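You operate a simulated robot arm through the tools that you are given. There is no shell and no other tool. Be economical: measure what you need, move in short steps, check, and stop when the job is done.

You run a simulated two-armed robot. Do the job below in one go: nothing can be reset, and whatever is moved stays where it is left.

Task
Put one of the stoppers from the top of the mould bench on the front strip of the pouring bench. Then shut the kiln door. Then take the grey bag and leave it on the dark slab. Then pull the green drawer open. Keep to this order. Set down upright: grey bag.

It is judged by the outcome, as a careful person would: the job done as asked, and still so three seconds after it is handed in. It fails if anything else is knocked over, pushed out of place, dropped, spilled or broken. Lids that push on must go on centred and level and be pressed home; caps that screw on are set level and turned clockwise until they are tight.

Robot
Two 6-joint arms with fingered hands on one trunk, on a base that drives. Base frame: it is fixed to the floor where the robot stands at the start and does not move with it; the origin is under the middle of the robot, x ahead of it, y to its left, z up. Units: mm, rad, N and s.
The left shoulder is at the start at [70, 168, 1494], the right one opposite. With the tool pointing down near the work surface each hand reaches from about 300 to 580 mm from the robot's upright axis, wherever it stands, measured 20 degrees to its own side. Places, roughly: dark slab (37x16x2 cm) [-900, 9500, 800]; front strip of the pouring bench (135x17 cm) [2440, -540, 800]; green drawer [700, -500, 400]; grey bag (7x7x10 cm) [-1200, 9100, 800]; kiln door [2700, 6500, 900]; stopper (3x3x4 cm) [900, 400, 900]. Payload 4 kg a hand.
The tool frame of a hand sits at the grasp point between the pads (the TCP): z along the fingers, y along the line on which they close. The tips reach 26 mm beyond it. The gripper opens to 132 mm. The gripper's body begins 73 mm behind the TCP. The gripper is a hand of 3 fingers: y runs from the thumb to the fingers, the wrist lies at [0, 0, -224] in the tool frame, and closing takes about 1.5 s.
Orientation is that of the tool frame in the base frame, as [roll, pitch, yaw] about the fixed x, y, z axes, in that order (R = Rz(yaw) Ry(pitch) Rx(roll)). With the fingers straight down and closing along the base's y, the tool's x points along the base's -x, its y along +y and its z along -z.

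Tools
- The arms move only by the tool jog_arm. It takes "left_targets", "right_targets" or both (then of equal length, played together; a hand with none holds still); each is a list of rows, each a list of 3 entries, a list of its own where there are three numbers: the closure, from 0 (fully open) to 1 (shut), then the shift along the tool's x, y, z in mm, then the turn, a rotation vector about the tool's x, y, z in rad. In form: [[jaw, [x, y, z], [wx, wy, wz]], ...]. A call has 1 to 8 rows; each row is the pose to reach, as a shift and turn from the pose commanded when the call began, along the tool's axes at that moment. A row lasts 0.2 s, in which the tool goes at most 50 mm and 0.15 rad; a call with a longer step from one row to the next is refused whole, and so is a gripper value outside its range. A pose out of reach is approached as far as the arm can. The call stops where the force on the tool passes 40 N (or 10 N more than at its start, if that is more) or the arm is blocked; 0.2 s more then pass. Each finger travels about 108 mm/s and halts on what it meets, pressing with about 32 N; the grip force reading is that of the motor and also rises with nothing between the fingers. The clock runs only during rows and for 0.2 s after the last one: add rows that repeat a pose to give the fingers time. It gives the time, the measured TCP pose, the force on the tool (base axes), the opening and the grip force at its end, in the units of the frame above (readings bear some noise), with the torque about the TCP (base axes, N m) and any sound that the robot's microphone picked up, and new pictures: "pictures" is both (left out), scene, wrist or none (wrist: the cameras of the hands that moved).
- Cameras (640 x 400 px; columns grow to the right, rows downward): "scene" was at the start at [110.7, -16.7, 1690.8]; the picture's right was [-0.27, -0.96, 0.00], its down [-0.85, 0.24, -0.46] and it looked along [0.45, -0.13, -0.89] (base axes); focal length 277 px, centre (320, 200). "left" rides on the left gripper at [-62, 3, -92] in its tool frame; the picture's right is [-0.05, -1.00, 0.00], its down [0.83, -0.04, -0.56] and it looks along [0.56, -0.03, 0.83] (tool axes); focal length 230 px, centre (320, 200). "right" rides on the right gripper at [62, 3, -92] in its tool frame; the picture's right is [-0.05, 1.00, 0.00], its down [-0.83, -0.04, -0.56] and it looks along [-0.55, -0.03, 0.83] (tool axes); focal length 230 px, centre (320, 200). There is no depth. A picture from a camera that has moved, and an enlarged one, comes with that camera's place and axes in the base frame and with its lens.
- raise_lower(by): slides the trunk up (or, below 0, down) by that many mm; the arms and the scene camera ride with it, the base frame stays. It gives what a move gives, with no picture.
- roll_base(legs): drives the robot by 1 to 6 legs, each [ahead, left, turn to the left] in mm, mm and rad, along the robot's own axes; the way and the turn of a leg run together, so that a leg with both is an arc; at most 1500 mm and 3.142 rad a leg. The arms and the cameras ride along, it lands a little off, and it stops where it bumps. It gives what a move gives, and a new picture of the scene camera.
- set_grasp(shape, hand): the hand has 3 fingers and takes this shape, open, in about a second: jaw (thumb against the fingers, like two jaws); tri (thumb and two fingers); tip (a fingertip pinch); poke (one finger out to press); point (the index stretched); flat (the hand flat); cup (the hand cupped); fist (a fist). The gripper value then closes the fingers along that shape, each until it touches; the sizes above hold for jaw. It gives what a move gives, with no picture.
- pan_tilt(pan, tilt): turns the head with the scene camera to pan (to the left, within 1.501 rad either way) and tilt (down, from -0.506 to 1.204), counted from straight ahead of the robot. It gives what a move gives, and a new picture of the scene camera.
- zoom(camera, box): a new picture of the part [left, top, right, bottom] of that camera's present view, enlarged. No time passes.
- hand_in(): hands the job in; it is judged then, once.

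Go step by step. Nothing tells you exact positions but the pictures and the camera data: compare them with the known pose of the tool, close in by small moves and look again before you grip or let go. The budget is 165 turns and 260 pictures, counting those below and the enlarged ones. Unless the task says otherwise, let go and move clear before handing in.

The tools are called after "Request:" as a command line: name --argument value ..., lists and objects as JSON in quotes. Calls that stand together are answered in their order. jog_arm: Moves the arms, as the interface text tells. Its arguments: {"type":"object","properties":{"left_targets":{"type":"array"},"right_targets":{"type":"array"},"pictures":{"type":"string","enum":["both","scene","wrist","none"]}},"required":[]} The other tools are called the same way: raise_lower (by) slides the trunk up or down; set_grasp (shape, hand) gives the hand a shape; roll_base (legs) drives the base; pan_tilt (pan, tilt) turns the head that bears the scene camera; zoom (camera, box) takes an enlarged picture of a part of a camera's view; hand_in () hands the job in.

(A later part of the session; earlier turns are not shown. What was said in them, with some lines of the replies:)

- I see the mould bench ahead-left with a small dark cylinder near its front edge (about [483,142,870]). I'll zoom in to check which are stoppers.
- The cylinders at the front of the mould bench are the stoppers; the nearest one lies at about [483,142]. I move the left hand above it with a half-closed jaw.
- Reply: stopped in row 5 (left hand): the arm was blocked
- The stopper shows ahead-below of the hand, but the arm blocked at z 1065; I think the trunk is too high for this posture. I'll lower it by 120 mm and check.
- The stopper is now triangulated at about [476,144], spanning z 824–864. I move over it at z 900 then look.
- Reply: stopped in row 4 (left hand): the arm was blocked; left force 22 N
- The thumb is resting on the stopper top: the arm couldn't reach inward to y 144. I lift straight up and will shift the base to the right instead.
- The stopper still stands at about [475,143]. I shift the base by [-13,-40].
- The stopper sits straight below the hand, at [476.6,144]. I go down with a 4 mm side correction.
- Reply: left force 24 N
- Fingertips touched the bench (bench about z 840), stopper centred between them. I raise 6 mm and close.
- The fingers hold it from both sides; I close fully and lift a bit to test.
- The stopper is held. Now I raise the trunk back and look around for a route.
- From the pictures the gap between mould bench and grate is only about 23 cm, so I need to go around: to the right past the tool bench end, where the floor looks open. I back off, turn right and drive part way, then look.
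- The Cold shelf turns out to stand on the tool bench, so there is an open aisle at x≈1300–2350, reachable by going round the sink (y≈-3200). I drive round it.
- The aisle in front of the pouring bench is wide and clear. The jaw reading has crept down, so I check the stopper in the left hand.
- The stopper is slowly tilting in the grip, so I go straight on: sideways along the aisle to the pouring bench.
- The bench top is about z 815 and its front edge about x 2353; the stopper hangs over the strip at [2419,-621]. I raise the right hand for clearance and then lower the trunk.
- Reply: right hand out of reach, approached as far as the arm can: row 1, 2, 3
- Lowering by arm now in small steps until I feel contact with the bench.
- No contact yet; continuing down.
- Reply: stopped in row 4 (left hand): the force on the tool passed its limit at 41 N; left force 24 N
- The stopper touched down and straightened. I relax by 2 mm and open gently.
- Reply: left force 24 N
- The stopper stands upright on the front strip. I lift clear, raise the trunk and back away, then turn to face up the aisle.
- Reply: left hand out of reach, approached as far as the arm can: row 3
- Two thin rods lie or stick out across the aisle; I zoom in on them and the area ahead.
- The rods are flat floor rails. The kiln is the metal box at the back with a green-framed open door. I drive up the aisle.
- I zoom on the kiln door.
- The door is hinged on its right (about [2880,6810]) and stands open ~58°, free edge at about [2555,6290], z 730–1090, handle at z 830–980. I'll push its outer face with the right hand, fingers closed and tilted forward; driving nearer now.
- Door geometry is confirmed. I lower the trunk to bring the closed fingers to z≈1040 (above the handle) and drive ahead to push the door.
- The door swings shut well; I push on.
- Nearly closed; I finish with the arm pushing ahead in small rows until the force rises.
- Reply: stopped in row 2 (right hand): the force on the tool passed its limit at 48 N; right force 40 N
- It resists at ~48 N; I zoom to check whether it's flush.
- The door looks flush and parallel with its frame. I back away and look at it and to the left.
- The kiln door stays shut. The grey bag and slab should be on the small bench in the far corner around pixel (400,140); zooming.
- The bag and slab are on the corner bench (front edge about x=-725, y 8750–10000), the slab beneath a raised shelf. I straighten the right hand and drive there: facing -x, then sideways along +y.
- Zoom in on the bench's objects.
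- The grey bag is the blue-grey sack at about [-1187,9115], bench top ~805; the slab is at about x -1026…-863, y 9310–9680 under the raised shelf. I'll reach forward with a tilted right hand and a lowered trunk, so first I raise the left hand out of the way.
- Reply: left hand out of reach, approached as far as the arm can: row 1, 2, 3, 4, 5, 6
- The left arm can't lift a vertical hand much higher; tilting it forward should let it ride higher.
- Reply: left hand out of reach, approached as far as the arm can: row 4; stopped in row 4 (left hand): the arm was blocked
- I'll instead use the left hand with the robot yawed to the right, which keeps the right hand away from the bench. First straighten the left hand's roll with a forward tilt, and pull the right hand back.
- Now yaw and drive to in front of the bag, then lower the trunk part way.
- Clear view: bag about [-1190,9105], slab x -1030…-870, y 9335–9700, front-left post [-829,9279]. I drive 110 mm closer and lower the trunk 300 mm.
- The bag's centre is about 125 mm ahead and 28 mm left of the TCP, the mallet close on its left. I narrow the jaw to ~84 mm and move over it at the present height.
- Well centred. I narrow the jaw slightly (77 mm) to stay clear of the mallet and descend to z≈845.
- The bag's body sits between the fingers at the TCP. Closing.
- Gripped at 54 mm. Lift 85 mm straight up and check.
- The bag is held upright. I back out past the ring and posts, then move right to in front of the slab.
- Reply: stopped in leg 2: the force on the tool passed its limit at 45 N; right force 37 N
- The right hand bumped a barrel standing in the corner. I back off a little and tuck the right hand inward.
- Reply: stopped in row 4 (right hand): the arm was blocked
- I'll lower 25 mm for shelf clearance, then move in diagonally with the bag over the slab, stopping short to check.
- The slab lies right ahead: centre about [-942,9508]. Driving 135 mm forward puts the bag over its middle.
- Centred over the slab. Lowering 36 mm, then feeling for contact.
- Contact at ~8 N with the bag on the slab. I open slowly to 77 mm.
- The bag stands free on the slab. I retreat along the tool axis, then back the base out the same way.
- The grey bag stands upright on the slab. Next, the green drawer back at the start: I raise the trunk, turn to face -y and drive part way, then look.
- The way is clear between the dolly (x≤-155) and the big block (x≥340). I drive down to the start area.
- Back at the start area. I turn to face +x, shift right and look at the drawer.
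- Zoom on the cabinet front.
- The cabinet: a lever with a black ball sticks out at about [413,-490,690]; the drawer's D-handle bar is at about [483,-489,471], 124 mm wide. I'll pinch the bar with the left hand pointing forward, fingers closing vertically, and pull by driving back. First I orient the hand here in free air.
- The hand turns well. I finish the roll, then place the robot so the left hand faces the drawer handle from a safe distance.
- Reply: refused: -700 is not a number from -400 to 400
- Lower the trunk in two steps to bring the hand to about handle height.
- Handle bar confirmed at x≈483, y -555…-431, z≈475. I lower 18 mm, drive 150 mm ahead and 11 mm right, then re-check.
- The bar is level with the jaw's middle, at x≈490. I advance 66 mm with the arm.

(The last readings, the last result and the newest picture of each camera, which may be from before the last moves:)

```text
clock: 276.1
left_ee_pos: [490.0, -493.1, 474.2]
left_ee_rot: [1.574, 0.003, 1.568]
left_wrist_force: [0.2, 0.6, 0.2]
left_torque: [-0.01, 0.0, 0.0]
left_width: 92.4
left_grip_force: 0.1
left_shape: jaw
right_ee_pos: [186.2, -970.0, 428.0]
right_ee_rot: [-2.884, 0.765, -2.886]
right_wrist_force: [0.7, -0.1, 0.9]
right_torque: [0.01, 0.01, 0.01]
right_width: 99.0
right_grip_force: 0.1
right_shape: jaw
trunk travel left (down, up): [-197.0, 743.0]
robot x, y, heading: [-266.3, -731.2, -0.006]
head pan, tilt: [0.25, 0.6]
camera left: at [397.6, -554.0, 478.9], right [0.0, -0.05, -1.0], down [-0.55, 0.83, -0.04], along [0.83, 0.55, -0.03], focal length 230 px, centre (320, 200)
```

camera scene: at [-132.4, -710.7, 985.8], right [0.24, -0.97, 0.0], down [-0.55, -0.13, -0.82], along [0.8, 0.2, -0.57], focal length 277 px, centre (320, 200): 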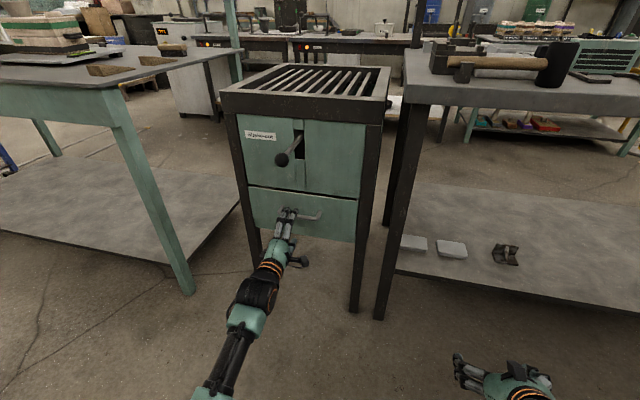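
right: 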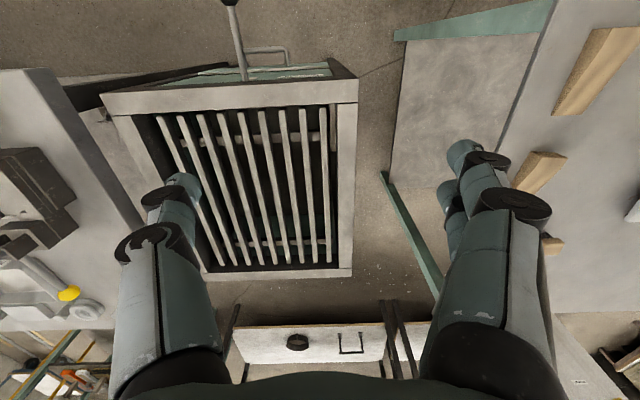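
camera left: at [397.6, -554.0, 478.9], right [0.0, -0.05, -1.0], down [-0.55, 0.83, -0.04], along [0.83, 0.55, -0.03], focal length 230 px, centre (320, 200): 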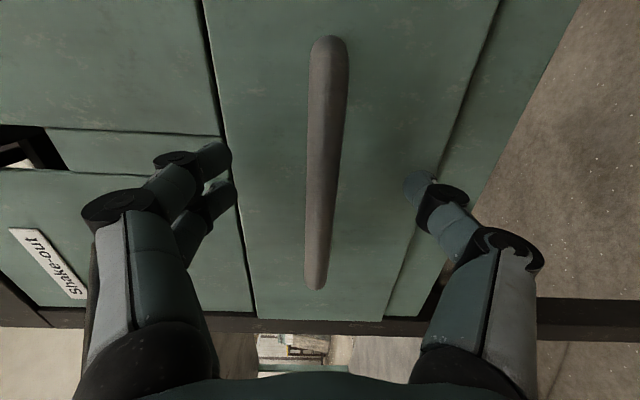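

The bar is at the TCP; closing.

Request:
jog_arm --left_targets '[[0.5, [0, 0, 0], [0, 0, 0]], [0.7, [0, 0, 0], [0, 0, 0]], [0.85, [0, 0, 0], [0, 0, 0]], [1, [0, 0, 0], [0, 0, 0]], [1, [0, 0, 0], [0, 0, 0]], [1, [0, 0, 0], [0, 0, 0]]]' --pictures "wrist"

```text
clock: 277.4
left_ee_pos: [489.1, -491.6, 473.5]
left_ee_rot: [1.576, 0.001, 1.569]
left_wrist_force: [-0.3, -0.3, -5.8]
left_torque: [-0.01, 0.0, 0.04]
left_width: 0.2
left_grip_force: 32.1
left_shape: jaw
right_ee_pos: [186.8, -969.5, 428.3]
right_ee_rot: [-2.885, 0.765, -2.886]
right_wrist_force: [0.0, -0.4, -0.1]
right_torque: [0.0, -0.02, 0.03]
right_width: 99.0
right_grip_force: 0.1
right_shape: jaw
trunk travel left (down, up): [-197.0, 743.0]
robot x, y, heading: [-268.1, -732.3, -0.005]
head pan, tilt: [0.25, 0.6]
camera left: at [397.5, -554.1, 477.4], right [-0.01, -0.05, -1.0], down [-0.55, 0.83, -0.04], along [0.83, 0.55, -0.03], focal length 230 px, centre (320, 200)
```

left: 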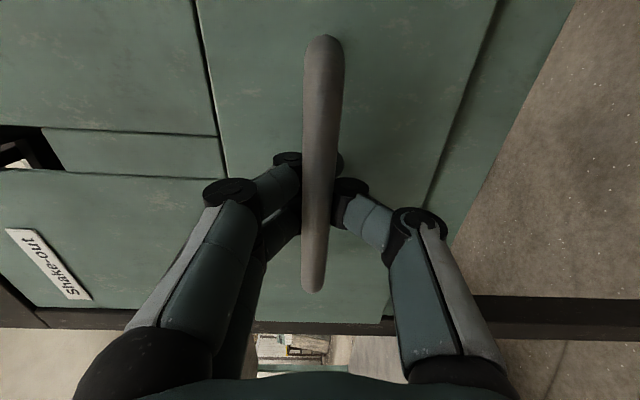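

The fingers have closed round the bar. I drive back 60 mm to test the pull.

Request:
roll_base --legs '[[-70, 0, 0]]'

Request:
zoom --camera "left" --box '[0, 0, 640, 400]'

```text
clock: 278.5
left_ee_pos: [420.0, -489.9, 475.8]
left_ee_rot: [1.572, 0.003, 1.57]
left_wrist_force: [0.4, -0.7, -3.8]
left_torque: [-0.01, -0.08, 0.02]
left_width: 0.0
left_grip_force: 32.4
left_shape: jaw
right_ee_pos: [116.3, -967.0, 428.3]
right_ee_rot: [-2.883, 0.765, -2.888]
right_wrist_force: [-0.1, 0.5, 0.2]
right_torque: [0.0, 0.01, -0.01]
right_width: 98.8
right_grip_force: 0.1
right_shape: jaw
trunk travel left (down, up): [-197.0, 743.0]
robot x, y, heading: [-338.4, -733.4, -0.004]
head pan, tilt: [0.25, 0.6]
camera scene: at [-201.8, -709.7, 985.7], right [0.24, -0.97, 0.0], down [-0.55, -0.14, -0.82], along [0.8, 0.2, -0.57], focal length 277 px, centre (320, 200)
```

scene: 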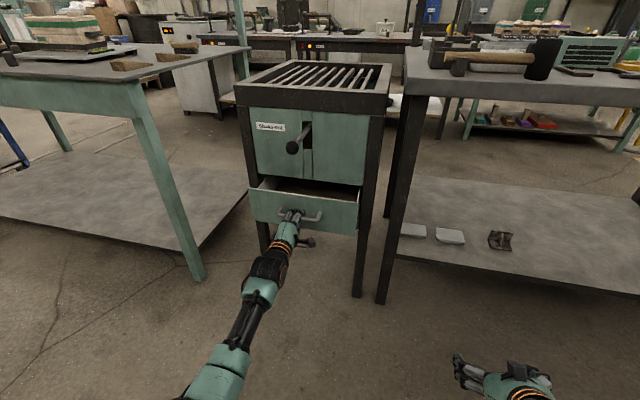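

```text
1.00 times, centred on (320, 200) of left (not enlarged: the box is as wide or as high as the picture)
camera zoom: at [327.7, -552.4, 479.0], right [0.0, -0.05, -1.0], down [-0.55, 0.83, -0.04], along [0.83, 0.55, -0.03], focal length 230 px, centre (320, 200)
```

zoom: 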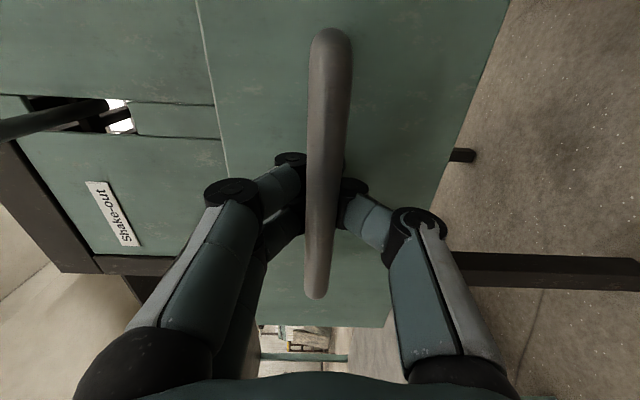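

The drawer follows. I keep pulling another 170 mm.

Request:
roll_base --legs '[[-170, 0, 0]]'

```text
clock: 279.9
left_ee_pos: [244.2, -487.9, 475.3]
left_ee_rot: [1.571, 0.001, 1.571]
left_wrist_force: [1.3, -0.5, -3.6]
left_torque: [-0.02, -0.06, 0.01]
left_width: 0.1
left_grip_force: 31.7
left_shape: jaw
right_ee_pos: [-58.5, -966.4, 427.7]
right_ee_rot: [-2.883, 0.766, -2.888]
right_wrist_force: [0.7, -0.1, -0.9]
right_torque: [-0.02, -0.01, 0.0]
right_width: 99.0
right_grip_force: 0.0
right_shape: jaw
trunk travel left (down, up): [-197.0, 743.0]
robot x, y, heading: [-512.6, -728.6, -0.01]
head pan, tilt: [0.25, 0.6]
camera scene: at [-377.8, -708.4, 985.8], right [0.24, -0.97, 0.0], down [-0.55, -0.14, -0.82], along [0.8, 0.2, -0.57], focal length 277 px, centre (320, 200)
```

scene: 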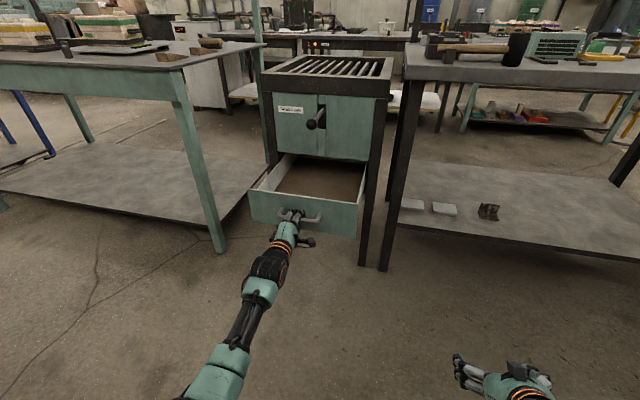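

It's about 245 mm open; I pull a bit further to see if it reaches its stop.

Request:
roll_base --legs '[[-60, 0, 0]]'

Request:
zoom --camera "scene" --box '[220, 100, 420, 260]'

```text
clock: 281.0
left_ee_pos: [193.7, -489.4, 474.6]
left_ee_rot: [1.58, 0.0, 1.57]
left_wrist_force: [16.9, 3.0, -3.3]
left_torque: [-0.01, -0.03, 0.01]
left_width: 0.1
left_grip_force: 31.7
left_shape: jaw
right_ee_pos: [-111.3, -967.1, 428.2]
right_ee_rot: [-2.885, 0.764, -2.888]
right_wrist_force: [0.1, 0.1, 0.4]
right_torque: [-0.01, -0.04, 0.01]
right_width: 99.1
right_grip_force: 0.0
right_shape: jaw
trunk travel left (down, up): [-197.0, 743.0]
robot x, y, heading: [-568.0, -733.0, -0.007]
head pan, tilt: [0.25, 0.6]
stopped in leg 1: the force on the tool passed its limit at 82 N (the readings are from after the stop); the commanded pose is now the measured one
camera scene: at [-429.1, -707.8, 985.5], right [0.24, -0.97, 0.0], down [-0.55, -0.14, -0.82], along [0.8, 0.2, -0.57], focal length 277 px, centre (320, 200)
```

scene: 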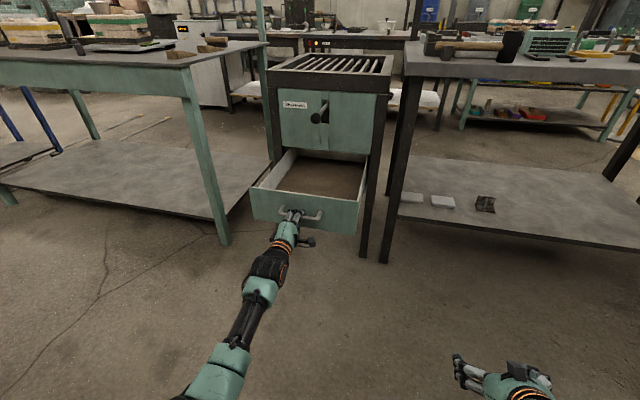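

```text
2.50 times, centred on (320, 180) of scene
camera zoom: at [-429.1, -707.8, 985.5], right [0.24, -0.97, 0.0], down [-0.55, -0.14, -0.82], along [0.8, 0.2, -0.57], focal length 692 px, centre (320, 250)
```

zoom: 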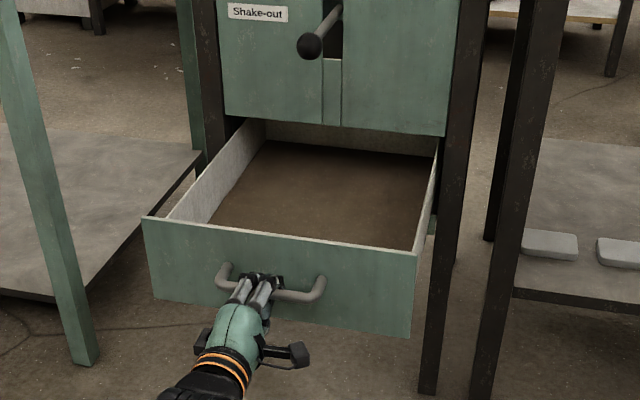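

The drawer is fully open at its stop. I open the fingers, then back straight off.

Request:
jog_arm --left_targets '[[0.8, [0, 0, 0], [0, 0, 0]], [0.6, [0, 0, 0], [0, 0, 0]], [0.4, [0, 0, 0], [0, 0, 0]], [0.2, [0, 0, 0], [0, 0, 0]], [0.2, [0, 0, 0], [0, 0, 0]], [0.2, [0, 0, 0], [0, 0, 0]]]' --pictures "wrist"

```text
clock: 282.4
left_ee_pos: [192.5, -489.6, 475.3]
left_ee_rot: [1.575, 0.0, 1.569]
left_wrist_force: [-0.2, 0.0, 0.4]
left_torque: [0.0, -0.01, 0.03]
left_width: 105.3
left_grip_force: 0.1
left_shape: jaw
right_ee_pos: [-112.1, -966.6, 428.2]
right_ee_rot: [-2.882, 0.766, -2.887]
right_wrist_force: [0.1, -0.4, 0.5]
right_torque: [0.0, 0.0, -0.03]
right_width: 98.9
right_grip_force: 0.1
right_shape: jaw
trunk travel left (down, up): [-197.0, 743.0]
robot x, y, heading: [-565.1, -728.7, -0.006]
head pan, tilt: [0.25, 0.6]
camera left: at [100.3, -551.1, 479.6], right [0.0, -0.05, -1.0], down [-0.55, 0.83, -0.04], along [0.83, 0.55, -0.03], focal length 230 px, centre (320, 200)
```

left: 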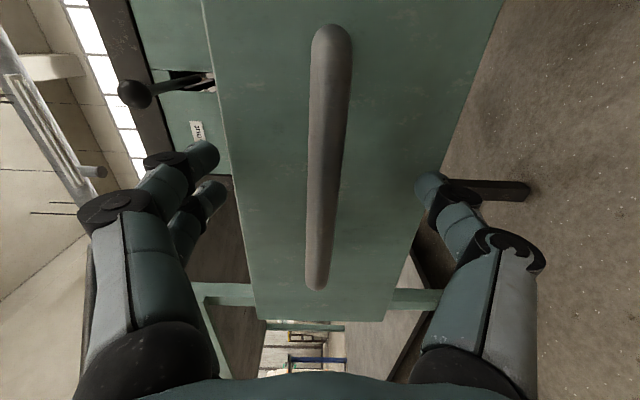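

Fingers are clear of the bar; I retract the arm 110 mm and check.

Request:
jog_arm --left_targets '[[0.2, [0, 0, -35], [0, 0, 0]], [0.2, [0, 0, -75], [0, 0, 0]], [0.2, [0, 0, -110], [0, 0, 0]], [0.2, [0, 0, -110], [0, 0, 0]]]' --pictures "scene"

```text
clock: 283.4
left_ee_pos: [84.7, -487.4, 476.8]
left_ee_rot: [1.575, 0.001, 1.568]
left_wrist_force: [-0.1, 0.3, 0.3]
left_torque: [0.0, 0.02, -0.01]
left_width: 105.3
left_grip_force: 0.1
left_shape: jaw
right_ee_pos: [-112.5, -966.9, 429.1]
right_ee_rot: [-2.884, 0.765, -2.888]
right_wrist_force: [-0.3, -0.2, 1.3]
right_torque: [-0.03, 0.01, -0.04]
right_width: 99.0
right_grip_force: 0.0
right_shape: jaw
trunk travel left (down, up): [-197.0, 743.0]
robot x, y, heading: [-568.6, -731.0, -0.005]
head pan, tilt: [0.25, 0.6]
camera scene: at [-431.2, -708.2, 985.8], right [0.24, -0.97, 0.0], down [-0.55, -0.14, -0.83], along [0.8, 0.2, -0.56], focal length 277 px, centre (320, 200)
```

scene: 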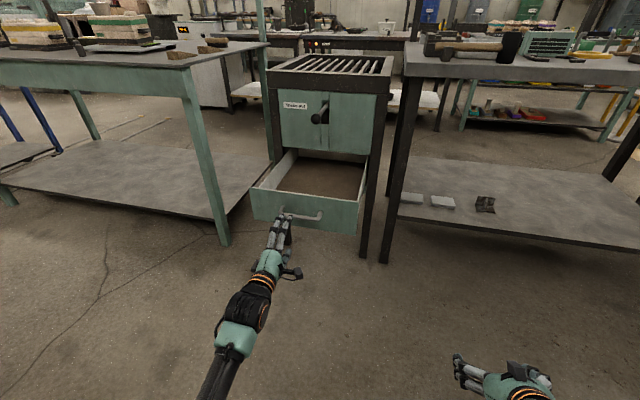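

The drawer stays open, the hand is clear of it, and the stopper, kiln door and bag steps are all done. I hand the job in.

Request:
hand_in

```text
The job is handed in.
```

The job is handed in. All four steps were done in order:
- **Stopper:** it stands on the front strip of the pouring bench.
- **Kiln door:** it is pushed shut and stayed shut when I backed away.
- **Grey bag:** it is upright on the dark slab.
- **Green drawer:** it is pulled fully open to its stop.

On the way to the slab, the right hand bumped the large barrel in the corner by the slab bench at about 45 N. It did not look displaced in the pictures afterwards.
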